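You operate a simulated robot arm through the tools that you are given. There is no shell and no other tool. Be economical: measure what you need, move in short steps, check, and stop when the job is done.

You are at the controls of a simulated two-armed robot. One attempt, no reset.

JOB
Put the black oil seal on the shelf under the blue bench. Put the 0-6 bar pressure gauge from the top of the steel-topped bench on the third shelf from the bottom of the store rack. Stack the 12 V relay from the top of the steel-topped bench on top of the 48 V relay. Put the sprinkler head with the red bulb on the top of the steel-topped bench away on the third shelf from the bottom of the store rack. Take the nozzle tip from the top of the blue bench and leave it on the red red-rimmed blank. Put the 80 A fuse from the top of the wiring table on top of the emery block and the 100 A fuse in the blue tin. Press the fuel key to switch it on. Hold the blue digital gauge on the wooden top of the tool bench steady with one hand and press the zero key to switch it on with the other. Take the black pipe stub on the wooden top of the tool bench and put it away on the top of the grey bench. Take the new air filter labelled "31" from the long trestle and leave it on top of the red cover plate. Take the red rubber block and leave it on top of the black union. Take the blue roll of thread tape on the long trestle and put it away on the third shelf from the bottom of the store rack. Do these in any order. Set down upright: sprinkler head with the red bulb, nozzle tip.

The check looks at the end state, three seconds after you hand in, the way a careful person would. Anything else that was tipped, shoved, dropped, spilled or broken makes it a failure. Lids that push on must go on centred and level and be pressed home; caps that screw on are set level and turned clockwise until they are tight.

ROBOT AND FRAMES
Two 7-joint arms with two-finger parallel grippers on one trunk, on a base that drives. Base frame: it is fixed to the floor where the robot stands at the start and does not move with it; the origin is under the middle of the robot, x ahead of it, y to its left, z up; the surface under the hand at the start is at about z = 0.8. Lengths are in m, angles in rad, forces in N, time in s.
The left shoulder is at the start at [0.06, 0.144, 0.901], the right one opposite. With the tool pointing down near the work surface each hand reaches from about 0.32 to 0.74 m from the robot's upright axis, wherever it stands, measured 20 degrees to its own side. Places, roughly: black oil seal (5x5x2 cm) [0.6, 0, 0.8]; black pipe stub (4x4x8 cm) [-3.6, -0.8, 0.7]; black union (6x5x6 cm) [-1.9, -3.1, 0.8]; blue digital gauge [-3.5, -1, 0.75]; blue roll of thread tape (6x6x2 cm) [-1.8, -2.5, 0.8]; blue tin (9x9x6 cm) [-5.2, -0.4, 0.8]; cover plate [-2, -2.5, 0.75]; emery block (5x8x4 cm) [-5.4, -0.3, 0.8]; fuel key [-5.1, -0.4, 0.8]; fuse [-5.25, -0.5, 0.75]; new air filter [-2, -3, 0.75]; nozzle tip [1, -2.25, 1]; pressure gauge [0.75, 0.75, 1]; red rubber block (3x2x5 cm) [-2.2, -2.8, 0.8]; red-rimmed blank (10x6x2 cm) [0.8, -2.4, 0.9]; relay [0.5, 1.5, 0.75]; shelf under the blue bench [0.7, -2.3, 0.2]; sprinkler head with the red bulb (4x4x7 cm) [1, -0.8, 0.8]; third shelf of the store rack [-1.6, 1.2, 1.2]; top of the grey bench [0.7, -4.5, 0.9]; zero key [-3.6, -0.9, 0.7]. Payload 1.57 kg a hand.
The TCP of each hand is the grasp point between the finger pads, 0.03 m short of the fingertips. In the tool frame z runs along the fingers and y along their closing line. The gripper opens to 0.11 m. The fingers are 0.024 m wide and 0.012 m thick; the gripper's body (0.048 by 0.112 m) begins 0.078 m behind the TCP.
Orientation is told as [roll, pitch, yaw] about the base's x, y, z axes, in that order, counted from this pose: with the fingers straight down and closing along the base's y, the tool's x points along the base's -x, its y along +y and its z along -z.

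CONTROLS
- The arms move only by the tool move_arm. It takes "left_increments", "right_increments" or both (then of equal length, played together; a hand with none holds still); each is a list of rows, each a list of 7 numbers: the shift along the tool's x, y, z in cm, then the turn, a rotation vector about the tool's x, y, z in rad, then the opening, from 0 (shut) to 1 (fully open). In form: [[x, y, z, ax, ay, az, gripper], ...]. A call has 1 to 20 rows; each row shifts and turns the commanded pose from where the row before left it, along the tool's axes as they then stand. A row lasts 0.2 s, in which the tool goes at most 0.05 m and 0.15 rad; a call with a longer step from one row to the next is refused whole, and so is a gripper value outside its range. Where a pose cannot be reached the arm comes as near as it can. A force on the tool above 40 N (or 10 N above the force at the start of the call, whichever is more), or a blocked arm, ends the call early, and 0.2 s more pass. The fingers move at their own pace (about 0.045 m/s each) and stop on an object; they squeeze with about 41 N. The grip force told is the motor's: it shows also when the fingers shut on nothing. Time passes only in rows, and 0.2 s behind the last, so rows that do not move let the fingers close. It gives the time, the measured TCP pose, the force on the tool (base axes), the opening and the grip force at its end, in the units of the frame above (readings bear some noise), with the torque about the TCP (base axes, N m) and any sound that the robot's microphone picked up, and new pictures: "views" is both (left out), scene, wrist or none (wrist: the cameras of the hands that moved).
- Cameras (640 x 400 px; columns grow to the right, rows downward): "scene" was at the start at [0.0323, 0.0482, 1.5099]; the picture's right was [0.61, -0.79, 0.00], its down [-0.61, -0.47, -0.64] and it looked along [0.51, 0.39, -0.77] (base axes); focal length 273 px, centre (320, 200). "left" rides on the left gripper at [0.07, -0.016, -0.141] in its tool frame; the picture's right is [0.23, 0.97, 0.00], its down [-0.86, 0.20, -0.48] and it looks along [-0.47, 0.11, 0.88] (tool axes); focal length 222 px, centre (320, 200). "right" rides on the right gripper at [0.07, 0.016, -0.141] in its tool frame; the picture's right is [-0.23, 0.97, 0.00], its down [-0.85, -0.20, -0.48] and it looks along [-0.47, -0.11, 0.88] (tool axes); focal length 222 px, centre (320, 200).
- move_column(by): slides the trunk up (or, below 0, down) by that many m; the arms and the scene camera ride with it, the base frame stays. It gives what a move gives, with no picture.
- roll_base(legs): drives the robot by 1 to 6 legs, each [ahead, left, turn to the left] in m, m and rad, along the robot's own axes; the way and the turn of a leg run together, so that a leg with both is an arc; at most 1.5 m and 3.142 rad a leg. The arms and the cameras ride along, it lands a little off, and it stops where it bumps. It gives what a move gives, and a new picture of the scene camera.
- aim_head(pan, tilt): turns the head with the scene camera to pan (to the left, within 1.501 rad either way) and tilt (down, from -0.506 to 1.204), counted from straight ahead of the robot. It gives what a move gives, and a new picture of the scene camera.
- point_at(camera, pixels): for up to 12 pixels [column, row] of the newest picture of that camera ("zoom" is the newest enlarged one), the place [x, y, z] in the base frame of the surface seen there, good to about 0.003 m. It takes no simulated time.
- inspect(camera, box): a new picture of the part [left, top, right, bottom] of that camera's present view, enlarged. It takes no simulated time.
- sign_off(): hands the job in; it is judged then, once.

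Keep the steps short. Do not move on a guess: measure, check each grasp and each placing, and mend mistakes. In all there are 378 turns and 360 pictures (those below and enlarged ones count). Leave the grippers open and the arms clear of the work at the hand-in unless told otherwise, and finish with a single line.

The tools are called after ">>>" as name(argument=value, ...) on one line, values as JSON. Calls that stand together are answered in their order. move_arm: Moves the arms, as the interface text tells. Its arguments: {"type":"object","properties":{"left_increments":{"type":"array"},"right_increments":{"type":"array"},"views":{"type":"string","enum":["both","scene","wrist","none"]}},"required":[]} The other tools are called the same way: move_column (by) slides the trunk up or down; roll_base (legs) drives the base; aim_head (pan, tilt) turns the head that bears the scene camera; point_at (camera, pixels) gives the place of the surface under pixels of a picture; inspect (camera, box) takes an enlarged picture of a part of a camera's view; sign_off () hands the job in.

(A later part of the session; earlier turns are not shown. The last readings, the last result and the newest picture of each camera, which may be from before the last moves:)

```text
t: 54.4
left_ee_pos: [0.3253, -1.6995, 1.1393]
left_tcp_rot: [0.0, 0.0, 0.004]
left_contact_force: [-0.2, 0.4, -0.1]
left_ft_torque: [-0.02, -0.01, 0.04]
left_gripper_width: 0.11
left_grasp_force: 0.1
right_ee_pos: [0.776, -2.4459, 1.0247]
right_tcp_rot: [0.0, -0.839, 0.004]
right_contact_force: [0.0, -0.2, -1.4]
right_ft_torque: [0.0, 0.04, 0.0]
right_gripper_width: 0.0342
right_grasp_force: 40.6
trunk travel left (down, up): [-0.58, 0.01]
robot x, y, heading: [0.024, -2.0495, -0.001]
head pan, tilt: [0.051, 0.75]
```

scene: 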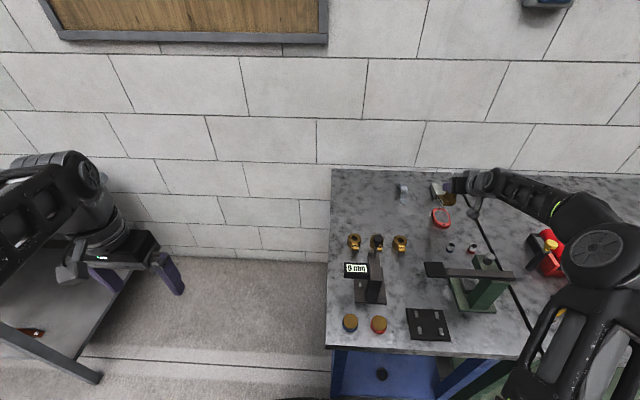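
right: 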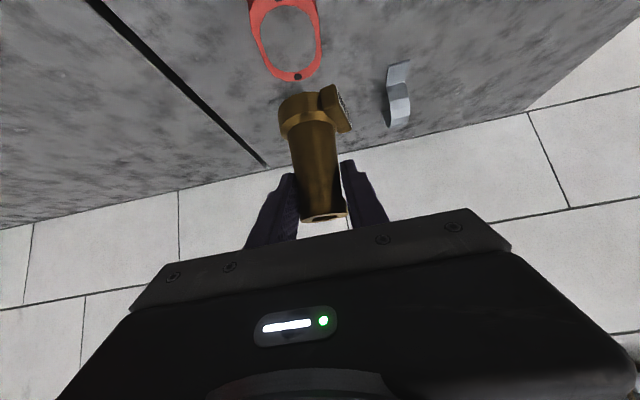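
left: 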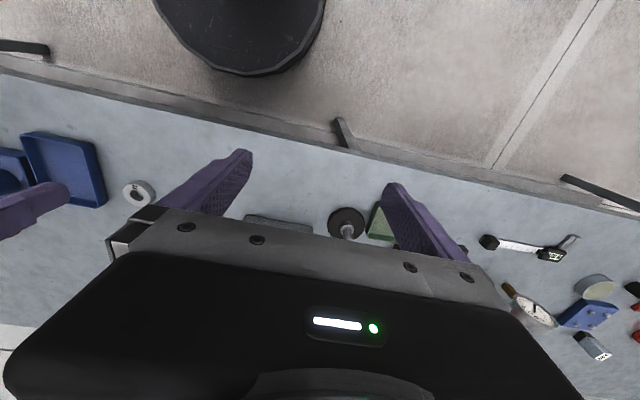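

>>> inspect(camera="scene", box=[416, 178, 480, 242])

>>> point_at(camera="scene", pixels=[[441, 209], [441, 216], [441, 220], [437, 217], [446, 217], [441, 226], [434, 215], [450, 215]])

>>> point_at(camera="right", pixels=[[290, 35], [275, 30], [308, 40], [298, 76], [254, 35], [320, 40], [335, 100], [290, 110], [320, 115], [300, 125]])

```text
6.25 times, centred on (448, 210) of scene
```

zoom: 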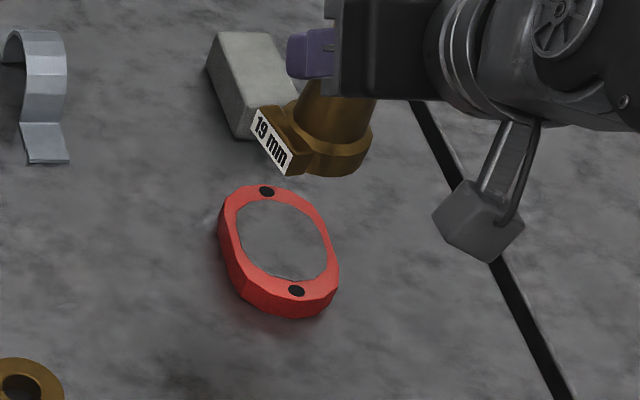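

```text
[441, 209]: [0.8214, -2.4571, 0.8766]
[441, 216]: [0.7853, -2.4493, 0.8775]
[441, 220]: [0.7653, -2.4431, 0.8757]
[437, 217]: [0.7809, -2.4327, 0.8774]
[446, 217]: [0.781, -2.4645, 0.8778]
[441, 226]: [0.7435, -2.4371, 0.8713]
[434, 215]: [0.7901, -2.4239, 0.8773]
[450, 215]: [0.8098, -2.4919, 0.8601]
```

```text
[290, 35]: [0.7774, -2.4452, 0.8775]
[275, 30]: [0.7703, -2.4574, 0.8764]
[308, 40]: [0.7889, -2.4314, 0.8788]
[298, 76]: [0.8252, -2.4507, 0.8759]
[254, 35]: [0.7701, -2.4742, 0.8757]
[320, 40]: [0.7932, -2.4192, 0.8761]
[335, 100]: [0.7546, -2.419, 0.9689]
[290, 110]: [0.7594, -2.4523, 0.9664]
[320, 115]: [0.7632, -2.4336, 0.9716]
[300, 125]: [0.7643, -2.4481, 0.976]
```

Blank top is flat at z 0.877, centre (0.783,−2.447); nozzle axis sits over it. Lower straight down.

>>> move_arm(right_increments=[[1.79, 0, 1.6, 0, 0, 0, 0.1], [1.79, 0, 1.6, 0, 0, 0, 0.1], [1.64, 0, 1.47, 0, 0, 0, 0.1], [0, 0, 0, 0, 0, 0, 0.1]], views="both")

>>> inspect(camera="scene", box=[416, 178, 480, 242])

```text
t: 55.4
left_ee_pos: [0.3264, -1.7, 1.1389]
left_tcp_rot: [0.001, 0.001, 0.002]
left_contact_force: [-0.2, -0.5, -0.3]
left_ft_torque: [-0.03, 0.0, 0.0]
left_gripper_width: 0.11
left_grasp_force: 0.1
right_ee_pos: [0.7749, -2.4472, 0.9538]
right_tcp_rot: [0.001, -0.838, 0.004]
right_contact_force: [-0.8, 0.2, -3.2]
right_ft_torque: [0.0, 0.0, 0.01]
right_gripper_width: 0.0343
right_grasp_force: 41.6
trunk travel left (down, up): [-0.58, 0.01]
robot x, y, heading: [0.0212, -2.0473, 0.01]
head pan, tilt: [0.051, 0.75]
```

scene: 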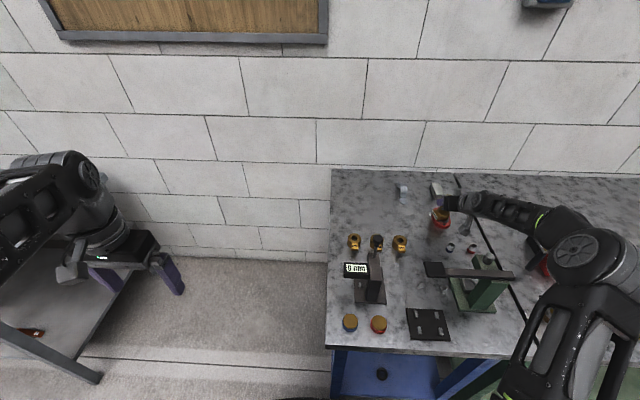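
right: 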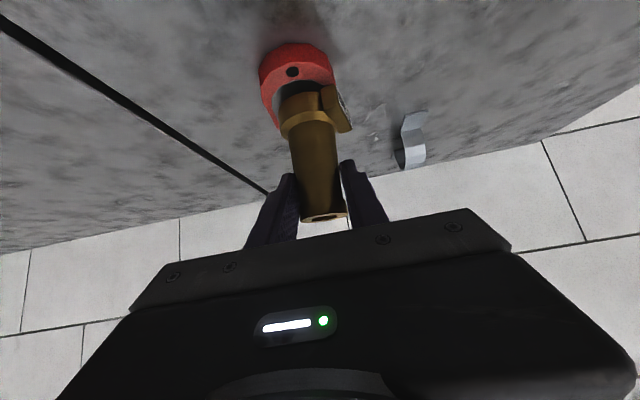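

```text
6.25 times, centred on (448, 210) of scene
```

zoom: 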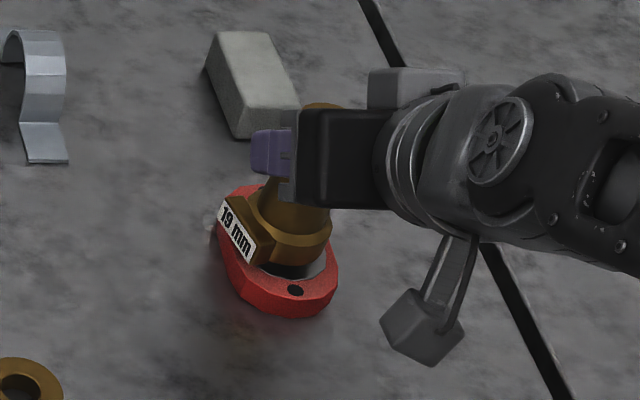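

>>> move_arm(right_increments=[[0.22, 0, 0.2, 0, 0, 0, 0.1], [0.15, 0, 0.13, 0, 0, 0, 0.1], [0.11, 0, 0.1, 0, 0, 0, 0.1], [0, 0, 0, 0, 0, 0, 0.1]], views="none")

>>> inspect(camera="right", box=[240, 30, 380, 240])

```text
t: 56.4
left_ee_pos: [0.3247, -1.6995, 1.1406]
left_tcp_rot: [-0.003, -0.001, 0.005]
left_contact_force: [0.5, 0.2, -0.2]
left_ft_torque: [0.02, 0.04, 0.0]
left_gripper_width: 0.1098
left_grasp_force: 0.1
right_ee_pos: [0.7749, -2.4475, 0.9489]
right_tcp_rot: [-0.001, -0.839, 0.002]
right_contact_force: [0.7, -0.1, -2.5]
right_ft_torque: [0.01, 0.03, 0.0]
right_gripper_width: 0.0342
right_grasp_force: 41.4
trunk travel left (down, up): [-0.58, 0.01]
robot x, y, heading: [0.0251, -2.048, 0.007]
head pan, tilt: [0.051, 0.75]
```

```text
1.90 times, centred on (310, 135) of right
```

zoom: 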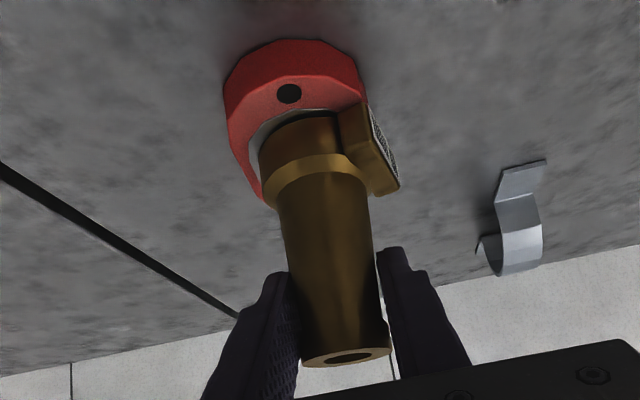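

Contact not yet felt. Lower 1 mm at a time.

>>> move_arm(right_increments=[[0.075, 0, 0.067, 0, 0, 0, 0.1], [0.075, 0, 0.067, 0, 0, 0, 0.1], [0, 0, 0, 0, 0, 0, 0.1]], views="none")

```text
t: 57.2
left_ee_pos: [0.3258, -1.7003, 1.1409]
left_tcp_rot: [0.0, 0.001, 0.003]
left_contact_force: [0.0, -0.1, 0.6]
left_ft_torque: [0.0, 0.0, -0.02]
left_gripper_width: 0.1101
left_grasp_force: 0.0
right_ee_pos: [0.7749, -2.4461, 0.9468]
right_tcp_rot: [-0.001, -0.841, 0.004]
right_contact_force: [-0.3, 0.7, 0.6]
right_ft_torque: [-0.07, 0.07, 0.0]
right_gripper_width: 0.0341
right_grasp_force: 40.8
trunk travel left (down, up): [-0.58, 0.01]
robot x, y, heading: [0.0241, -2.0481, 0.008]
head pan, tilt: [0.051, 0.75]
```

Contact (force turned from −2.5 to +0.6 N). One mm more, open and back out along the tool axis.

>>> move_arm(right_increments=[[0.06, 0, 0.05, 0, 0, 0, 0.1], [0, 0, 0, 0, 0, 0, 0.35], [0, 0, 0, 0, 0, 0, 0.6], [0, 0, 0, 0, 0, 0, 0.6], [0, 0, 0, 0, 0, 0, 0.6], [0, 0, -3, 0, 0, 0, 0.6], [0, 0, -4, 0, 0, 0, 0.6], [0, 0, -4, 0, 0, 0, 0.6], [0, 0, -4, 0, 0, 0, 0.6]], views="both")

>>> inspect(camera="scene", box=[400, 170, 480, 250])

```text
t: 59.2
left_ee_pos: [0.325, -1.7004, 1.1405]
left_tcp_rot: [0.0, -0.001, 0.003]
left_contact_force: [-0.4, -0.4, -0.1]
left_ft_torque: [-0.03, -0.06, 0.03]
left_gripper_width: 0.1098
left_grasp_force: 0.0
right_ee_pos: [0.6617, -2.4488, 1.0449]
right_tcp_rot: [-0.001, -0.837, 0.003]
right_contact_force: [0.1, 0.2, -0.5]
right_ft_torque: [0.0, -0.01, -0.02]
right_gripper_width: 0.0661
right_grasp_force: 0.1
trunk travel left (down, up): [-0.58, 0.01]
robot x, y, heading: [0.0204, -2.0506, 0.007]
head pan, tilt: [0.051, 0.75]
```

scene: 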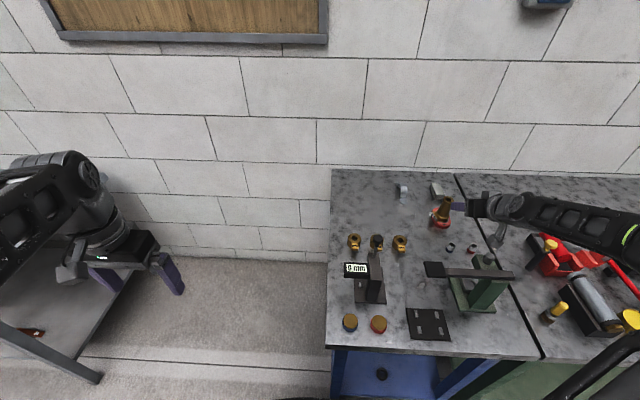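
right: 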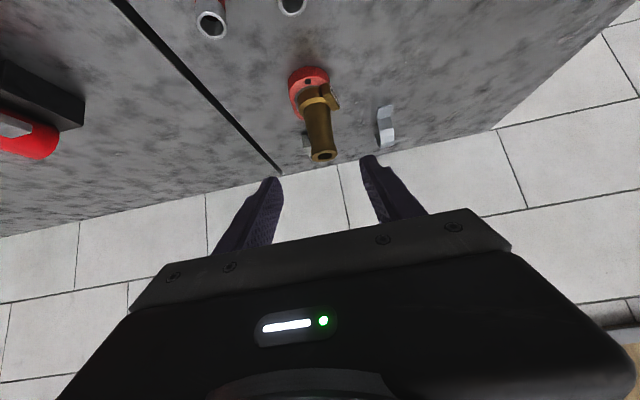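

```text
5.00 times, centred on (440, 210) of scene
```

zoom: 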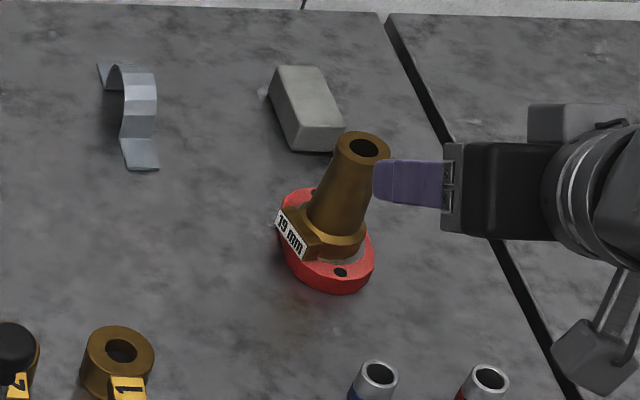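

Nozzle upright on the blank. Raise the hand, back off, unpitch and look towards the steel bench's right end.

>>> move_arm(right_increments=[[-2.5, 0, -2.23, 0, 0, 0, 0.6], [-2.5, 0, -2.23, 0, 0, 0, 0.6], [-2.5, 0, -2.23, 0, 0, 0, 0.6], [0, 0, -4, 0, 0, 0, 0.6], [0, 2, -4, 0, 0, 0, 0.6]], views="none")

>>> roll_base(legs=[[-0.35, 0, 0], [0, 1.35, 0]])

>>> aim_head(pan=0.0, tilt=0.75)

```text
t: 60.4
left_ee_pos: [0.3245, -1.6987, 1.1411]
left_tcp_rot: [-0.002, -0.001, 0.003]
left_contact_force: [-1.3, 0.1, -0.7]
left_ft_torque: [-0.04, -0.02, 0.02]
left_gripper_width: 0.11
left_grasp_force: 0.0
right_ee_pos: [0.6026, -2.4271, 1.2036]
right_tcp_rot: [0.002, -0.841, 0.004]
right_contact_force: [-0.6, 0.7, 0.8]
right_ft_torque: [0.0, -0.01, 0.03]
right_gripper_width: 0.0661
right_grasp_force: 0.0
trunk travel left (down, up): [-0.58, 0.01]
robot x, y, heading: [0.0266, -2.0495, 0.003]
head pan, tilt: [0.051, 0.75]
```

```text
t: 69.1
left_ee_pos: [-0.0535, -0.3374, 1.1409]
left_tcp_rot: [-0.001, 0.001, 0.022]
left_contact_force: [-0.8, -0.1, 0.8]
left_ft_torque: [0.02, -0.01, 0.02]
left_gripper_width: 0.1101
left_grasp_force: 0.1
right_ee_pos: [0.2394, -1.0586, 1.2033]
right_tcp_rot: [0.0, -0.839, 0.019]
right_contact_force: [0.4, -0.3, 1.1]
right_ft_torque: [-0.04, 0.03, -0.02]
right_gripper_width: 0.0658
right_grasp_force: 0.0
trunk travel left (down, up): [-0.58, 0.01]
robot x, y, heading: [-0.345, -0.692, 0.02]
head pan, tilt: [0.051, 0.75]
```

scene: 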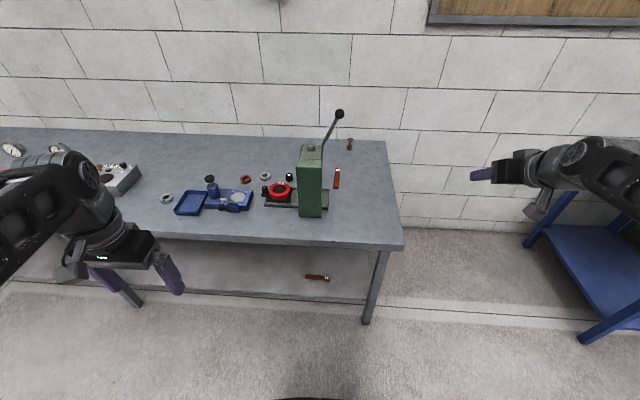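

```text
t: 69.7
left_ee_pos: [-0.0518, -0.3376, 1.1405]
left_tcp_rot: [0.001, 0.0, 0.019]
left_contact_force: [-0.2, -0.3, 1.0]
left_ft_torque: [0.01, -0.01, 0.02]
left_gripper_width: 0.1101
left_grasp_force: 0.1
right_ee_pos: [0.2393, -1.0597, 1.2032]
right_tcp_rot: [0.0, -0.84, 0.02]
right_contact_force: [-0.2, -1.1, -0.4]
right_ft_torque: [-0.01, -0.02, -0.01]
right_gripper_width: 0.0658
right_grasp_force: 0.0
trunk travel left (down, up): [-0.58, 0.01]
robot x, y, heading: [-0.3506, -0.6932, 0.024]
head pan, tilt: [0.0, 0.75]
```

scene: 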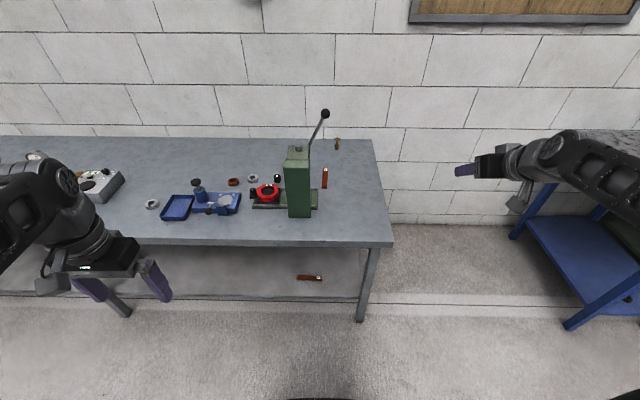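

>>> inspect(camera="scene", box=[270, 100, 398, 230])

>>> inspect(camera="scene", box=[320, 125, 360, 165])

>>> point_at(camera="scene", pixels=[[337, 140], [337, 146], [337, 150], [326, 112], [296, 147], [310, 165], [345, 160], [393, 245], [370, 280], [330, 180]])

```text
3.08 times, centred on (334, 165) of scene
```

zoom: 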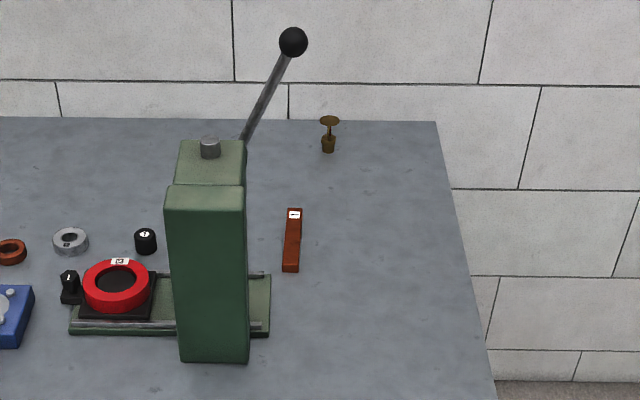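

```text
10.00 times, centred on (340, 145) of scene
```

zoom: 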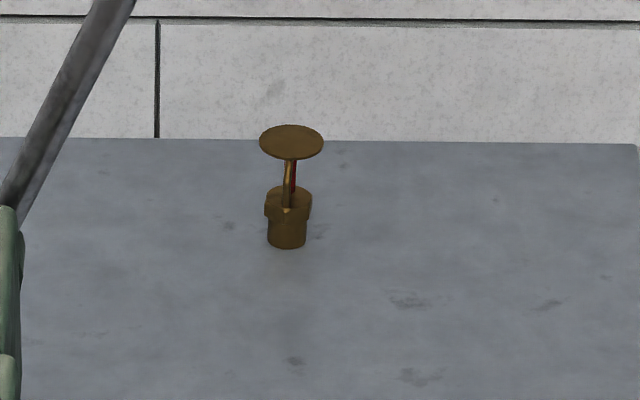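

```text
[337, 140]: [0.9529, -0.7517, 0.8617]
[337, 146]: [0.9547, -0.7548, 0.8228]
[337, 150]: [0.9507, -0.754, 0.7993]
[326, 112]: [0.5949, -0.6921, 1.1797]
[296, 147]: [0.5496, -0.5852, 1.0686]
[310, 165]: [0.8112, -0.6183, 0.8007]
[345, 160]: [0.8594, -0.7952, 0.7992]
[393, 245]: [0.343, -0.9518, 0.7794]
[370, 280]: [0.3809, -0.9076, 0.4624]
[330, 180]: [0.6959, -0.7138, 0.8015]
```

Sprinkler at (0.955,−0.755), z 0.80–0.865 – too far from the front, so I'll approach from the gap at the bench end (end at y≈−0.95). First unpitch and retract the right hand.

>>> move_arm(right_increments=[[0, 0, 0, 0, 0.14, 0, 0.6], [0, 0, 0, 0, 0.14, 0, 0.6], [0, 0, 0, 0, 0.14, 0, 0.6], [0, 0, 0, 0, 0.14, 0, 0.6], [0, 0, 0, 0, 0.14, 0, 0.6], [0, 0, 0, 0, 0.14, 0, 0.6], [3.5, 2.5, 1.6, 0, 0, 0, 0.6], [3.5, 2.5, 1.6, 0, 0, 0, 0.6], [3.5, 2.5, 1.6, 0, 0, 0, 0.6], [3.5, 2.5, 1.6, 0, 0, 0, 0.6], [3.5, 2.5, 1.6, 0, 0, 0, 0.6], [3.5, 2.5, 1.6, 0, 0, 0, 0.6]], views="none")

>>> roll_base(legs=[[0, 0, 1.55], [-0.76, 0, 0], [0, -1.0, 0]])

```text
t: 72.3
left_ee_pos: [-0.0532, -0.3362, 1.1414]
left_tcp_rot: [0.0, 0.001, 0.021]
left_contact_force: [-0.1, 0.6, -0.3]
left_ft_torque: [0.0, -0.02, 0.01]
left_gripper_width: 0.11
left_grasp_force: 0.1
right_ee_pos: [0.0501, -0.9113, 1.0521]
right_tcp_rot: [0.019, -0.239, 0.017]
right_contact_force: [0.4, 0.5, 1.3]
right_ft_torque: [0.01, -0.02, 0.01]
right_gripper_width: 0.0658
right_grasp_force: 0.1
right hand out of reach, approached as far as the arm can: row 5, 6
trunk travel left (down, up): [-0.58, 0.01]
robot x, y, heading: [-0.3474, -0.6909, 0.02]
head pan, tilt: [0.0, 0.75]
```

```text
t: 85.0
left_ee_pos: [0.312, -1.1615, 1.1414]
left_tcp_rot: [-0.001, 0.0, 1.549]
left_contact_force: [0.9, 0.4, 1.0]
left_ft_torque: [0.04, 0.05, 0.01]
left_gripper_width: 0.11
left_grasp_force: 0.1
right_ee_pos: [0.8896, -1.0815, 1.0517]
right_tcp_rot: [0.016, -0.235, 1.544]
right_contact_force: [0.6, 0.0, 0.2]
right_ft_torque: [0.04, -0.01, 0.0]
right_gripper_width: 0.0661
right_grasp_force: 0.0
trunk travel left (down, up): [-0.58, 0.01]
robot x, y, heading: [0.6462, -1.4749, 1.548]
head pan, tilt: [0.0, 0.75]
```

scene: 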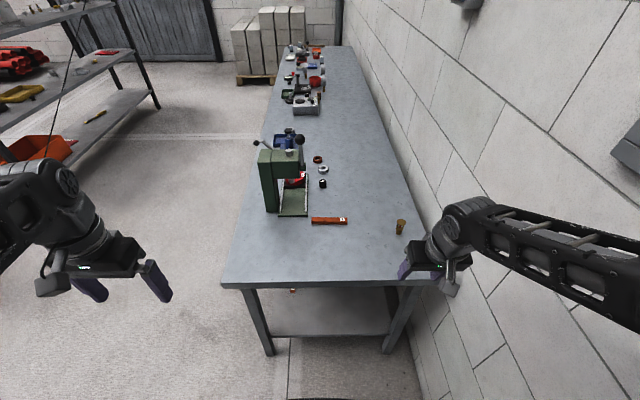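

>>> inspect(camera="scene", box=[370, 205, 430, 245])

>>> point_at(camera="scene", pixels=[[401, 222], [401, 228], [400, 233], [600, 265], [560, 240], [630, 285], [480, 205], [600, 150]])

```text
10.00 times, centred on (400, 225) of scene
```

zoom: 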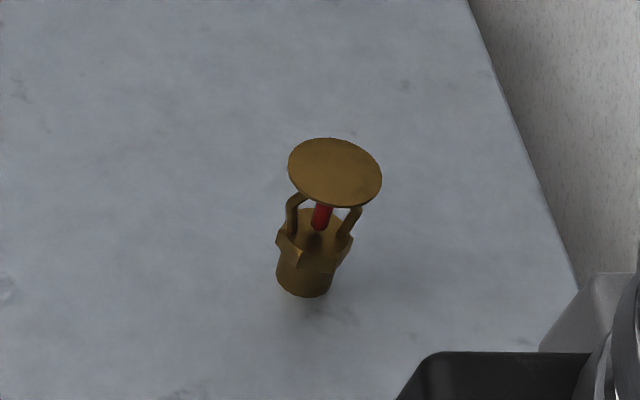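

```text
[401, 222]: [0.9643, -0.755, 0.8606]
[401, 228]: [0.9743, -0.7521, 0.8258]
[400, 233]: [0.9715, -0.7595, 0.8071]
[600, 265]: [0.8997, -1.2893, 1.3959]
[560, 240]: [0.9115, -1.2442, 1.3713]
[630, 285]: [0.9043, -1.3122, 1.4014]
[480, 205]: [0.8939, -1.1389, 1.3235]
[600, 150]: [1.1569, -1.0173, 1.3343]
```

>>> point_at(camera="zoom", pixels=[[335, 172], [292, 160], [378, 180], [335, 142], [335, 203], [315, 262], [302, 285], [350, 240], [280, 245]])

>>> roll_base(legs=[[0.16, 0, 0.02]])

```text
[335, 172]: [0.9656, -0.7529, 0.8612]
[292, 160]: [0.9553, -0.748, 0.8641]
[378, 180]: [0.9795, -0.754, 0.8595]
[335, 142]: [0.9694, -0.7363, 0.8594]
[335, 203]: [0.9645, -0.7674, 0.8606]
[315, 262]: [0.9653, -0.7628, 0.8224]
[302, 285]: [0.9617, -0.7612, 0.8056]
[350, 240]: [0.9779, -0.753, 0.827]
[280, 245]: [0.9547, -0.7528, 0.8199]
```

```text
t: 86.5
left_ee_pos: [0.3067, -1.0073, 1.1394]
left_tcp_rot: [-0.001, 0.002, 1.569]
left_contact_force: [-0.9, 1.5, -0.1]
left_ft_torque: [-0.04, -0.01, 0.0]
left_gripper_width: 0.1101
left_grasp_force: 0.0
right_ee_pos: [0.8841, -0.9187, 1.0525]
right_tcp_rot: [0.015, -0.234, 1.564]
right_contact_force: [0.5, 0.9, 0.6]
right_ft_torque: [-0.06, 0.02, 0.02]
right_gripper_width: 0.0659
right_grasp_force: 0.1
trunk travel left (down, up): [-0.58, 0.01]
robot x, y, heading: [0.6573, -1.3123, 1.57]
head pan, tilt: [0.0, 0.75]
```

scene: 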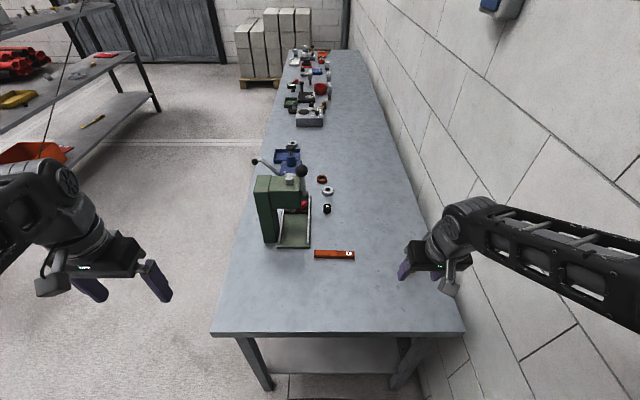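

>>> point_at(camera="scene", pixels=[[120, 52], [100, 60], [130, 95], [110, 115], [90, 6], [60, 12], [30, 95], [40, 18], [15, 65], [157, 105]])

>>> inspect(camera="scene", box=[0, 0, 180, 170])

```text
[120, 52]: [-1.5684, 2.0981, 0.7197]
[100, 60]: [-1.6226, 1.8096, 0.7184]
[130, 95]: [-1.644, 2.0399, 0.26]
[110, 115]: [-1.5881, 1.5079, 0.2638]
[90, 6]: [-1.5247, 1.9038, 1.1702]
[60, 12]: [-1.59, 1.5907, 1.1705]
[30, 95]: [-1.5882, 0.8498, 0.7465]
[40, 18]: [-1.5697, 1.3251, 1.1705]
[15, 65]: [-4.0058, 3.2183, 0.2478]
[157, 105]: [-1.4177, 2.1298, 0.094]
```

```text
2.35 times, centred on (90, 85) of scene
```

zoom: 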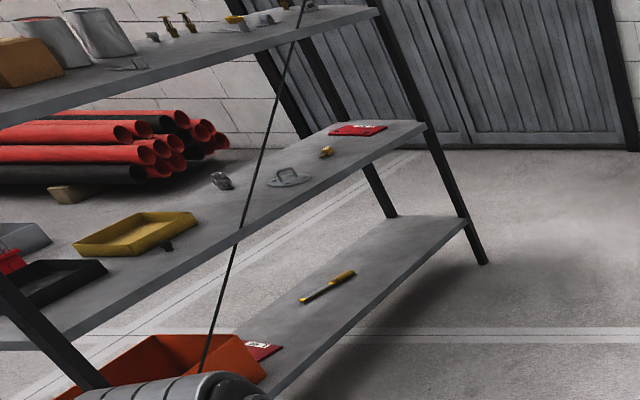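

Sprinkler axis (0.966,−0.753), red bulb confirmed, hex body z 0.80–0.83, deflector at 0.86. For shelf placing I'll grasp the body with a ~60° forward pitch. Rotate first.

>>> move_arm(right_increments=[[0, 0, 0, 0, -0.14, 0, 0.55], [0, 0, 0, 0, -0.14, 0, 0.55], [0, 0, 0, 0, -0.14, 0, 0.55], [0, 0, 0, 0, -0.14, 0, 0.55], [0, 0, 0, 0, -0.14, 0, 0.55], [0, 0, 0, 0, -0.12, 0, 0.55], [0, 0, 0, 0, 0, 0, 0.55]], views="wrist")

```text
t: 88.0
left_ee_pos: [0.308, -1.01, 1.1409]
left_tcp_rot: [-0.001, 0.0, 1.569]
left_contact_force: [-0.1, 1.1, 0.2]
left_ft_torque: [0.0, -0.01, 0.0]
left_gripper_width: 0.1101
left_grasp_force: 0.0
right_ee_pos: [0.9067, -0.8164, 1.1128]
right_tcp_rot: [0.033, -1.057, 1.539]
right_contact_force: [0.1, -0.5, -0.4]
right_ft_torque: [0.04, 0.0, -0.05]
right_gripper_width: 0.0605
right_grasp_force: 0.1
right hand out of reach, approached as far as the arm can: row 3, 4, 5, 6
trunk travel left (down, up): [-0.58, 0.01]
robot x, y, heading: [0.6533, -1.3132, 1.57]
head pan, tilt: [0.0, 0.75]
```

right: 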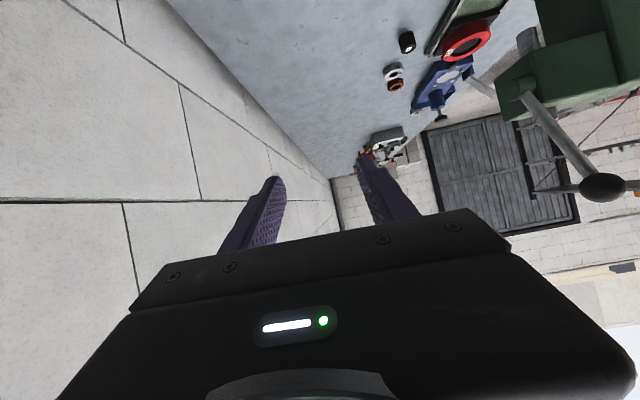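

The arm is too cramped here (it was pushed forward). I back the base 0.12 m and then go to a pre-grasp.

>>> roll_base(legs=[[-0.12, 0, 0]])

>>> move_arm(right_increments=[[2.7, -0.88, 3.15, 0, 0, 0, 0.55], [2.7, -0.88, 3.15, 0, 0, 0, 0.55], [2.7, -0.88, 3.15, 0, 0, 0, 0.55], [2.7, -0.88, 3.15, 0, 0, 0, 0.55], [1.35, -0.44, 1.57, 0, 0, 0, 0.55], [0, 0, 0, 0, 0, 0, 0.55]], views="wrist")

```text
t: 89.3
left_ee_pos: [0.3072, -1.1309, 1.1404]
left_tcp_rot: [0.0, -0.002, 1.568]
left_contact_force: [-0.1, 0.3, -0.2]
left_ft_torque: [0.02, 0.0, -0.02]
left_gripper_width: 0.1101
left_grasp_force: 0.0
right_ee_pos: [0.9072, -0.9366, 1.1117]
right_tcp_rot: [0.035, -1.056, 1.538]
right_contact_force: [-0.1, -0.3, 0.8]
right_ft_torque: [0.02, 0.01, -0.01]
right_gripper_width: 0.0605
right_grasp_force: 0.2
trunk travel left (down, up): [-0.58, 0.01]
robot x, y, heading: [0.6534, -1.4343, 1.566]
head pan, tilt: [0.0, 0.75]
```

scene: 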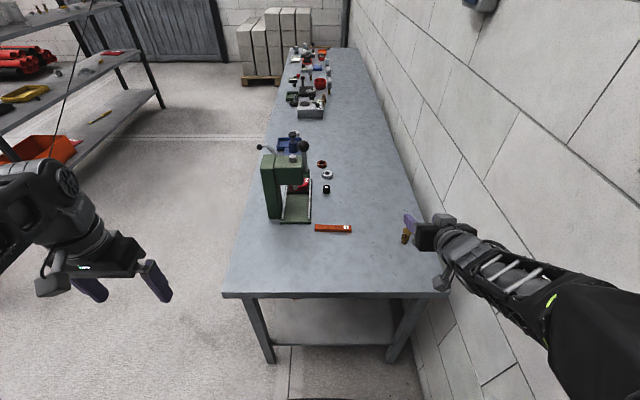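

```text
t: 90.7
left_ee_pos: [0.3087, -1.1302, 1.1409]
left_tcp_rot: [0.001, -0.001, 1.569]
left_contact_force: [-0.5, -0.6, 0.3]
left_ft_torque: [0.01, 0.02, 0.04]
left_gripper_width: 0.1099
left_grasp_force: 0.1
right_ee_pos: [0.9421, -0.8724, 0.9383]
right_tcp_rot: [0.033, -1.055, 1.536]
right_contact_force: [-0.1, -0.1, 0.0]
right_ft_torque: [-0.03, -0.01, 0.02]
right_gripper_width: 0.0604
right_grasp_force: 0.0
right hand out of reach, approached as far as the arm can: row 5
trunk travel left (down, up): [-0.58, 0.01]
robot x, y, heading: [0.6542, -1.4325, 1.571]
head pan, tilt: [0.0, 0.75]
```

right: 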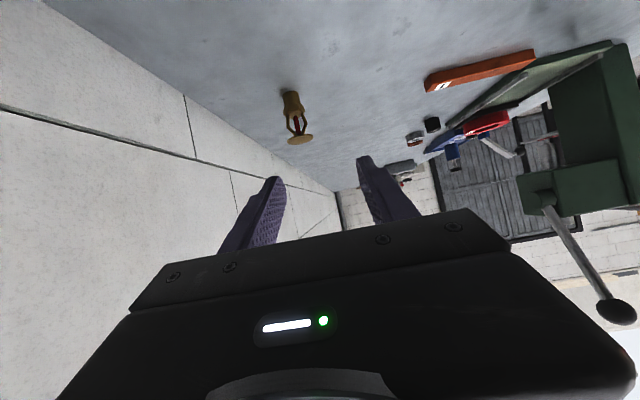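

Lower the trunk 7 cm to bring the arm into its comfortable range.

>>> move_column(by=-0.07)

>>> move_arm(right_increments=[[0, -1.2, 0, 0, 0, 0, 0.55], [0, -1.0, 0, 0, 0, 0, 0.55], [0, 0, 0, 0, 0, 0, 0.55]], views="wrist")

```text
t: 91.8
left_ee_pos: [0.307, -1.1291, 1.0704]
left_tcp_rot: [0.0, 0.002, 1.569]
left_contact_force: [-0.7, -0.5, 0.2]
left_ft_torque: [0.01, 0.01, 0.01]
left_gripper_width: 0.1099
left_grasp_force: 0.0
right_ee_pos: [0.9423, -0.8731, 0.8684]
right_tcp_rot: [0.031, -1.052, 1.538]
right_contact_force: [0.3, -0.4, 0.0]
right_ft_torque: [0.01, 0.02, 0.01]
right_gripper_width: 0.0607
right_grasp_force: 0.2
trunk travel left (down, up): [-0.51, 0.08]
robot x, y, heading: [0.6536, -1.4293, 1.567]
head pan, tilt: [0.0, 0.75]
```

```text
t: 92.6
left_ee_pos: [0.3078, -1.1296, 1.0695]
left_tcp_rot: [-0.001, -0.002, 1.57]
left_contact_force: [0.2, -0.3, -0.8]
left_ft_torque: [0.04, 0.01, 0.03]
left_gripper_width: 0.1098
left_grasp_force: 0.1
right_ee_pos: [0.9486, -0.8769, 0.8765]
right_tcp_rot: [0.03, -1.053, 1.538]
right_contact_force: [-0.6, -0.3, -0.3]
right_ft_torque: [0.0, 0.03, 0.0]
right_gripper_width: 0.0603
right_grasp_force: 0.0
right hand out of reach, approached as far as the arm can: row 1, 2
trunk travel left (down, up): [-0.51, 0.08]
robot x, y, heading: [0.6528, -1.4339, 1.568]
head pan, tilt: [0.0, 0.75]
```

right: 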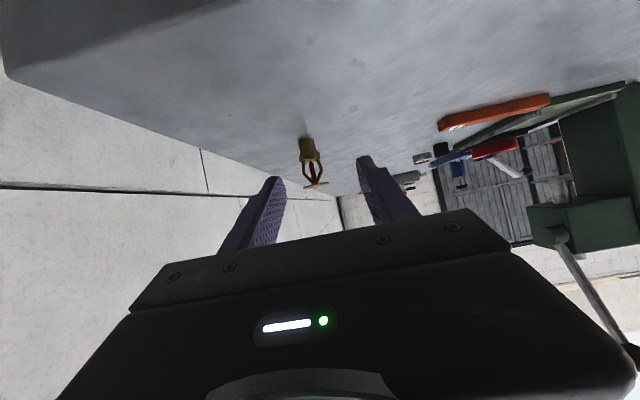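

The outboard direction limits the arm. Shift the base 0.1 m right (toward wall, still clear) and bring the hand back.

>>> roll_base(legs=[[0, -0.1, 0]])

>>> move_arm(right_increments=[[0, 3.0, 0, 0, 0, 0, 0.55], [0, 3.0, 0, 0, 0, 0, 0.55], [0, 2.2, 0, 0, 0, 0, 0.55], [0, 0, 0, 0, 0, 0, 0.55]], views="wrist")

```text
t: 93.7
left_ee_pos: [0.4096, -1.1298, 1.0705]
left_tcp_rot: [0.001, 0.0, 1.568]
left_contact_force: [0.1, -0.3, 0.1]
left_ft_torque: [0.01, 0.0, 0.0]
left_gripper_width: 0.1102
left_grasp_force: 0.1
right_ee_pos: [1.0493, -0.8764, 0.8762]
right_tcp_rot: [0.031, -1.053, 1.538]
right_contact_force: [0.9, 0.6, 0.4]
right_ft_torque: [0.03, 0.05, 0.01]
right_gripper_width: 0.0608
right_grasp_force: 0.0
trunk travel left (down, up): [-0.51, 0.08]
robot x, y, heading: [0.7522, -1.4335, 1.566]
head pan, tilt: [0.0, 0.75]
```

scene: 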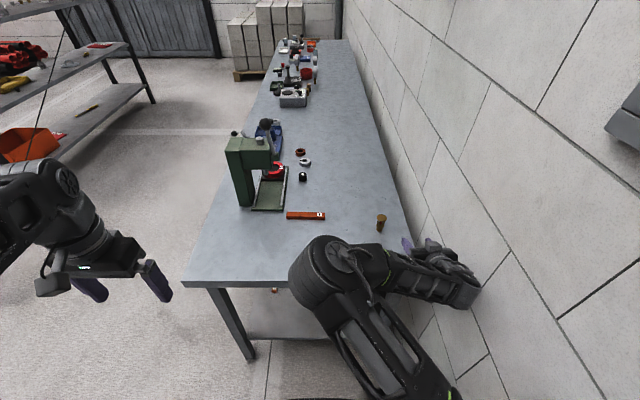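

```text
t: 94.7
left_ee_pos: [0.4091, -1.1295, 1.0697]
left_tcp_rot: [-0.001, 0.001, 1.567]
left_contact_force: [-0.1, 0.0, -0.1]
left_ft_torque: [-0.03, 0.03, -0.01]
left_gripper_width: 0.1101
left_grasp_force: 0.1
right_ee_pos: [0.9656, -0.8772, 0.8778]
right_tcp_rot: [0.029, -1.052, 1.539]
right_contact_force: [0.8, -0.6, 0.4]
right_ft_torque: [0.0, 0.02, 0.01]
right_gripper_width: 0.0608
right_grasp_force: 0.1
trunk travel left (down, up): [-0.51, 0.08]
robot x, y, heading: [0.7533, -1.4373, 1.56]
head pan, tilt: [0.0, 0.75]
```

right: 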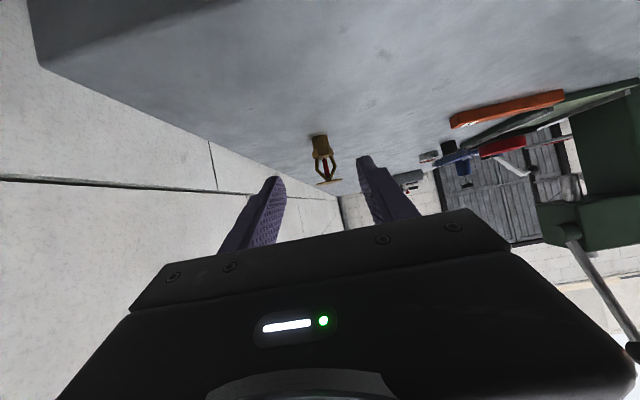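

>>> point_at(camera="right", pixels=[[321, 140], [321, 152], [313, 150], [330, 150], [329, 182], [322, 148]])

>>> inspect(camera="right", box=[260, 110, 380, 200])

```text
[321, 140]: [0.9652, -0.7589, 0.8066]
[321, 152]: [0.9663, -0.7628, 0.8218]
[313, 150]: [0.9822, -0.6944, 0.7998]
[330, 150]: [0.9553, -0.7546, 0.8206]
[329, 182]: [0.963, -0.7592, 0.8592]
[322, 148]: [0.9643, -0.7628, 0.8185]
```

```text
4.44 times, centred on (320, 155) of right
```

zoom: 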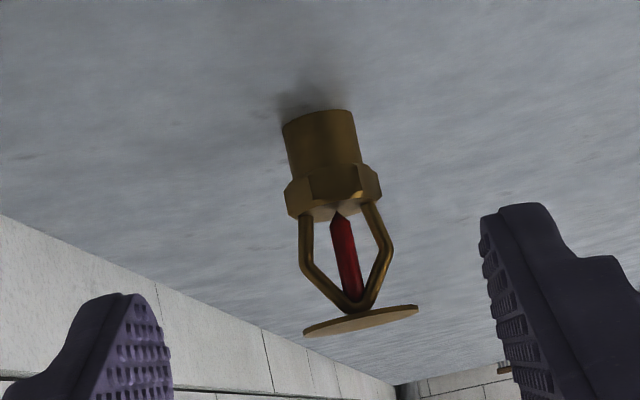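

Aligned. Advance to the body and stop open for a check.

>>> move_arm(right_increments=[[-0.42, 0.1, 4.0, 0, 0, 0, 0.55], [-0.42, 0.1, 4.0, 0, 0, 0, 0.55], [-0.42, 0.1, 3.9, 0, 0, 0, 0.55], [0, 0, 0, 0, 0, 0, 0.55]], views="wrist")

```text
t: 95.7
left_ee_pos: [0.4084, -1.1296, 1.0715]
left_tcp_rot: [-0.001, -0.001, 1.569]
left_contact_force: [-0.9, 0.4, -0.1]
left_ft_torque: [0.01, 0.0, -0.02]
left_gripper_width: 0.1099
left_grasp_force: 0.1
right_ee_pos: [0.9643, -0.7684, 0.8319]
right_tcp_rot: [0.029, -1.054, 1.538]
right_contact_force: [-0.3, -0.5, 0.1]
right_ft_torque: [0.01, 0.02, -0.05]
right_gripper_width: 0.0605
right_grasp_force: 0.1
right hand out of reach, approached as far as the arm can: row 3
trunk travel left (down, up): [-0.51, 0.08]
robot x, y, heading: [0.7544, -1.4343, 1.561]
head pan, tilt: [0.0, 0.75]
```

right: 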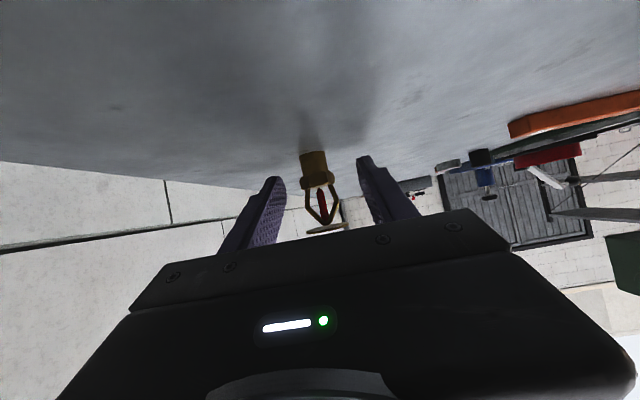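

>>> move_arm(right_increments=[[0, 0, 0, 0, 0, 0, 0.05], [0, 0, 0, 0, 0, 0, 0.05], [0, 0, 0, 0, 0, 0, 0.05], [0, 0, 0, 0, 0, 0, 0.05], [0, 0, 0, 0, 0, 0, 0.05], [-2.6, 0, -1.5, 0, 0, 0, 0.05], [-2.6, 0, -1.5, 0, 0, 0, 0.05], [-2.6, 0, -1.5, 0, 0, 0, 0.05], [0, 0, 0, 0, 0, 0, 0.05]], views="wrist")

>>> inspect(camera="right", box=[230, 90, 410, 240])

```text
t: 97.7
left_ee_pos: [0.4076, -1.1301, 1.0699]
left_tcp_rot: [0.0, 0.0, 1.567]
left_contact_force: [-0.2, 1.1, -0.5]
left_ft_torque: [0.0, 0.01, -0.05]
left_gripper_width: 0.1101
left_grasp_force: 0.1
right_ee_pos: [0.9643, -0.7694, 0.9245]
right_tcp_rot: [0.028, -1.053, 1.54]
right_contact_force: [0.8, -0.6, -1.2]
right_ft_torque: [-0.02, 0.0, 0.0]
right_gripper_width: 0.0258
right_grasp_force: 37.1
trunk travel left (down, up): [-0.51, 0.08]
robot x, y, heading: [0.7537, -1.4347, 1.568]
head pan, tilt: [0.0, 0.75]
```

right: 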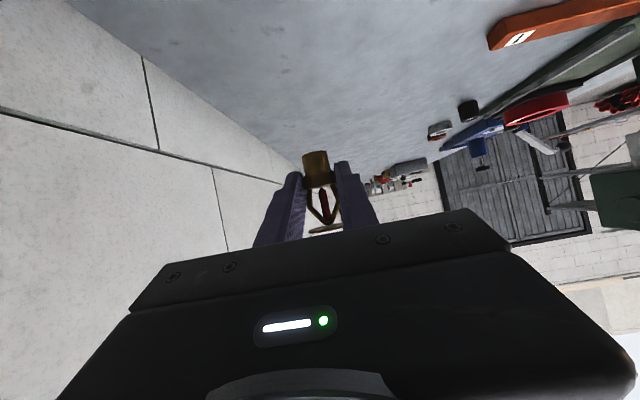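

```text
2.67 times, centred on (320, 165) of right
```

zoom: 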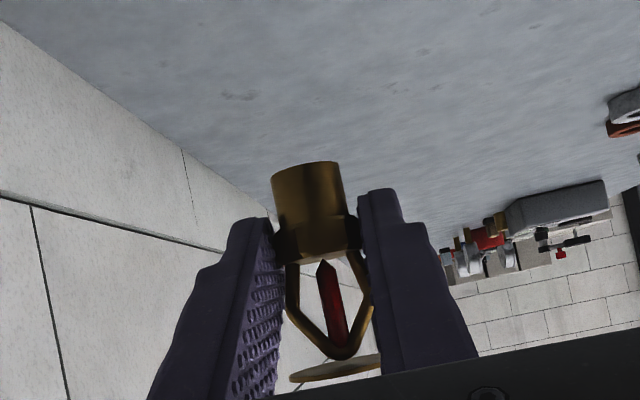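

Sprinkler is held. Raise and retreat: back, strafe out of the gap, forward along the aisle, and turn to face the steel bench.

>>> move_arm(right_increments=[[-2.6, 0, -1.5, 0, 0, 0, 0.05], [-2.6, 0, -1.5, 0, 0, 0, 0.05], [-2.6, 0, -1.5, 0, 0, 0, 0.05], [-2.6, 0, -1.5, 0, 0, 0, 0.05]], views="none")

>>> roll_base(legs=[[-0.17, 0, 0], [0, 1.25, 0], [1.3, 0, 0], [0, 0, -1.565], [0, 0.65, 0]])

>>> aim_head(pan=0.35, tilt=0.75)

```text
t: 98.7
left_ee_pos: [0.4087, -1.13, 1.0709]
left_tcp_rot: [0.0, 0.001, 1.567]
left_contact_force: [0.4, -0.9, 0.3]
left_ft_torque: [0.0, 0.01, 0.0]
left_gripper_width: 0.1101
left_grasp_force: 0.1
right_ee_pos: [0.9677, -0.7712, 1.0426]
right_tcp_rot: [0.028, -1.054, 1.535]
right_contact_force: [0.1, 0.1, -1.0]
right_ft_torque: [-0.04, 0.04, -0.04]
right_gripper_width: 0.0259
right_grasp_force: 36.5
trunk travel left (down, up): [-0.51, 0.08]
robot x, y, heading: [0.7543, -1.4361, 1.572]
head pan, tilt: [0.0, 0.75]
```

```text
t: 119.3
left_ee_pos: [-0.1847, 0.7036, 1.0717]
left_tcp_rot: [0.001, -0.001, -0.019]
left_contact_force: [-0.4, -0.2, 0.4]
left_ft_torque: [0.0, -0.04, -0.01]
left_gripper_width: 0.1099
left_grasp_force: 0.1
right_ee_pos: [0.166, 0.1384, 1.0411]
right_tcp_rot: [0.029, -1.051, -0.049]
right_contact_force: [0.0, 0.0, -0.3]
right_ft_torque: [0.01, 0.02, 0.01]
right_gripper_width: 0.0245
right_grasp_force: 35.9
trunk travel left (down, up): [-0.51, 0.08]
robot x, y, heading: [-0.4949, 0.3651, -0.02]
head pan, tilt: [0.0, 0.75]
```

scene: 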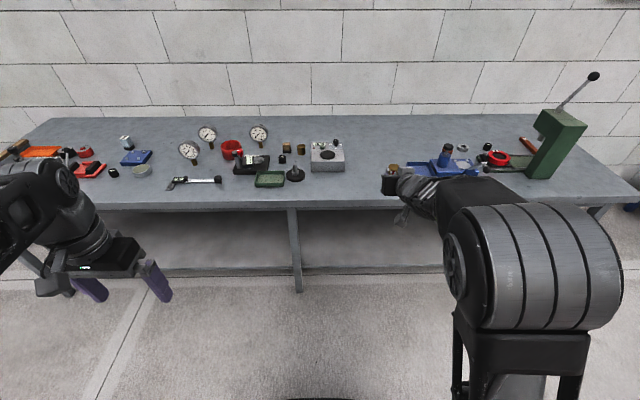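

```text
t: 120.2
left_ee_pos: [-0.1848, 0.7021, 1.0698]
left_tcp_rot: [-0.001, 0.0, -0.018]
left_contact_force: [0.2, 0.5, 0.5]
left_ft_torque: [-0.02, 0.03, 0.0]
left_gripper_width: 0.11
left_grasp_force: 0.1
right_ee_pos: [0.1646, 0.1371, 1.042]
right_tcp_rot: [0.03, -1.053, -0.048]
right_contact_force: [0.2, 0.7, 0.2]
right_ft_torque: [-0.01, 0.03, -0.03]
right_gripper_width: 0.0243
right_grasp_force: 36.5
trunk travel left (down, up): [-0.51, 0.08]
robot x, y, heading: [-0.4959, 0.3616, -0.018]
head pan, tilt: [0.351, 0.75]
```

scene: 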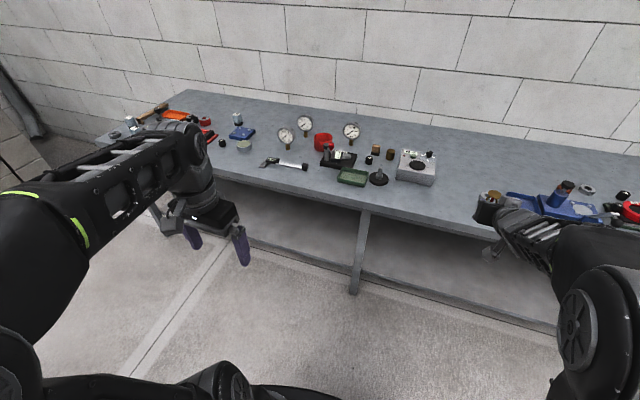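

Three gauges visible. Enlarge to read them.

>>> inspect(camera="scene", box=[265, 105, 375, 180])

>>> inspect(camera="right", box=[230, 90, 410, 240])

```text
5.33 times, centred on (320, 142) of scene
```

zoom: 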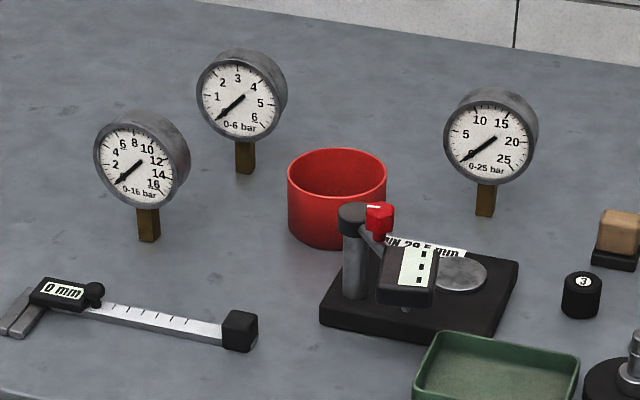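

```text
2.67 times, centred on (320, 165) of right
```

zoom: 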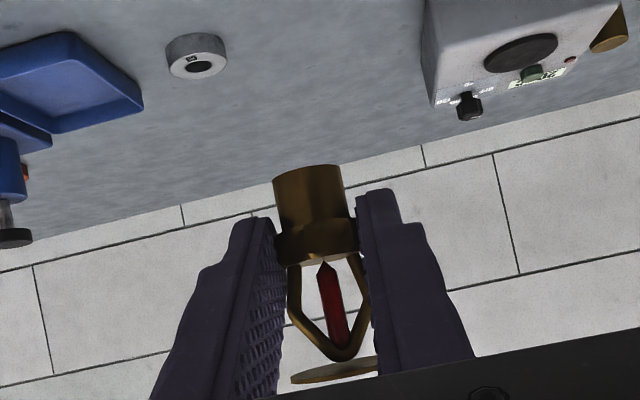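

>>> point_at(camera="scene", pixels=[[305, 122], [299, 122], [311, 124], [305, 115], [306, 131], [306, 135], [304, 128], [285, 134], [351, 130], [287, 147], [322, 142]])

```text
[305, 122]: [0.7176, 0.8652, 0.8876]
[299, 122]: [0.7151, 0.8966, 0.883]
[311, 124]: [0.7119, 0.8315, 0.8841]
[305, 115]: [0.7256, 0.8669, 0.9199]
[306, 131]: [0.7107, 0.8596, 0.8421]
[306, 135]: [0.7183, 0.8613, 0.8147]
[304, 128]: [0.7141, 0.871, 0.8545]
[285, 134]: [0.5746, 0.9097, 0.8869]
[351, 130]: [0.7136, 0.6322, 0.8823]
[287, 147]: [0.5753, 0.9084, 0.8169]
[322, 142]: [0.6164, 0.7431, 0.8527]
```

The 0-6 bar gauge is the rear-left one: face at (0.717,0.865), z centre 0.887. I'll grasp its dial sides with the left hand pitched 45°. Extend and pitch the left hand first while clear.

>>> move_arm(left_increments=[[-3.5, -2.33, -1.2, 0, 0, 0, 1], [-3.5, -2.33, -1.2, 0, 0, 0, 1], [-3.5, -2.33, -1.2, 0, 0, 0, 1], [-3.5, -2.33, -1.2, 0, 0, 0, 1], [-3.5, -2.33, -1.2, 0, 0, 0, 1], [-3.5, -2.33, -1.2, 0, 0, 0, 1], [0, 0, 0, 0, -0.131, 0, 1], [0, 0, 0, 0, -0.131, 0, 1], [0, 0, 0, 0, -0.131, 0, 1], [0, 0, 0, 0, -0.131, 0, 1], [0, 0, 0, 0, -0.131, 0, 1], [0, 0, 0, 0, -0.131, 0, 1], [0, 0, 0, 0, 0, 0, 1]], views="none")

>>> roll_base(legs=[[0, 0.32, 0.02], [0.52, 0, 0]])

```text
t: 123.0
left_ee_pos: [-0.044, 0.6084, 1.1054]
left_tcp_rot: [0.001, -0.79, -0.019]
left_contact_force: [-0.7, -0.4, -0.6]
left_ft_torque: [0.0, 0.04, -0.03]
left_gripper_width: 0.11
left_grasp_force: 0.0
left hand out of reach, approached as far as the arm can: row 4, 5, 6
right_ee_pos: [0.1661, 0.1382, 1.0428]
right_tcp_rot: [0.03, -1.051, -0.05]
right_contact_force: [0.3, 0.0, 0.6]
right_ft_torque: [-0.01, 0.0, 0.01]
right_gripper_width: 0.0245
right_grasp_force: 36.5
trunk travel left (down, up): [-0.51, 0.08]
robot x, y, heading: [-0.4934, 0.3643, -0.018]
head pan, tilt: [0.351, 0.75]
```

```text
t: 127.7
left_ee_pos: [0.4666, 0.9321, 1.1055]
left_tcp_rot: [0.001, -0.785, 0.002]
left_contact_force: [0.4, 0.3, 0.0]
left_ft_torque: [0.03, -0.03, -0.02]
left_gripper_width: 0.1101
left_grasp_force: 0.0
right_ee_pos: [0.6827, 0.4671, 1.0423]
right_tcp_rot: [0.03, -1.053, -0.029]
right_contact_force: [-0.1, 0.1, -1.5]
right_ft_torque: [0.01, 0.03, 0.0]
right_gripper_width: 0.0245
right_grasp_force: 36.5
trunk travel left (down, up): [-0.51, 0.08]
robot x, y, heading: [0.0212, 0.6765, 0.003]
head pan, tilt: [0.351, 0.75]
```

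scene: 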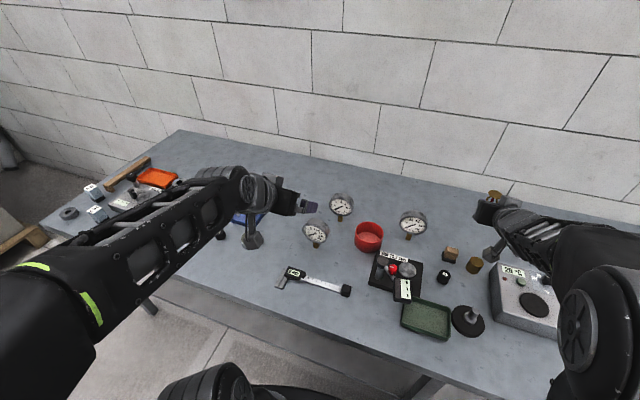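

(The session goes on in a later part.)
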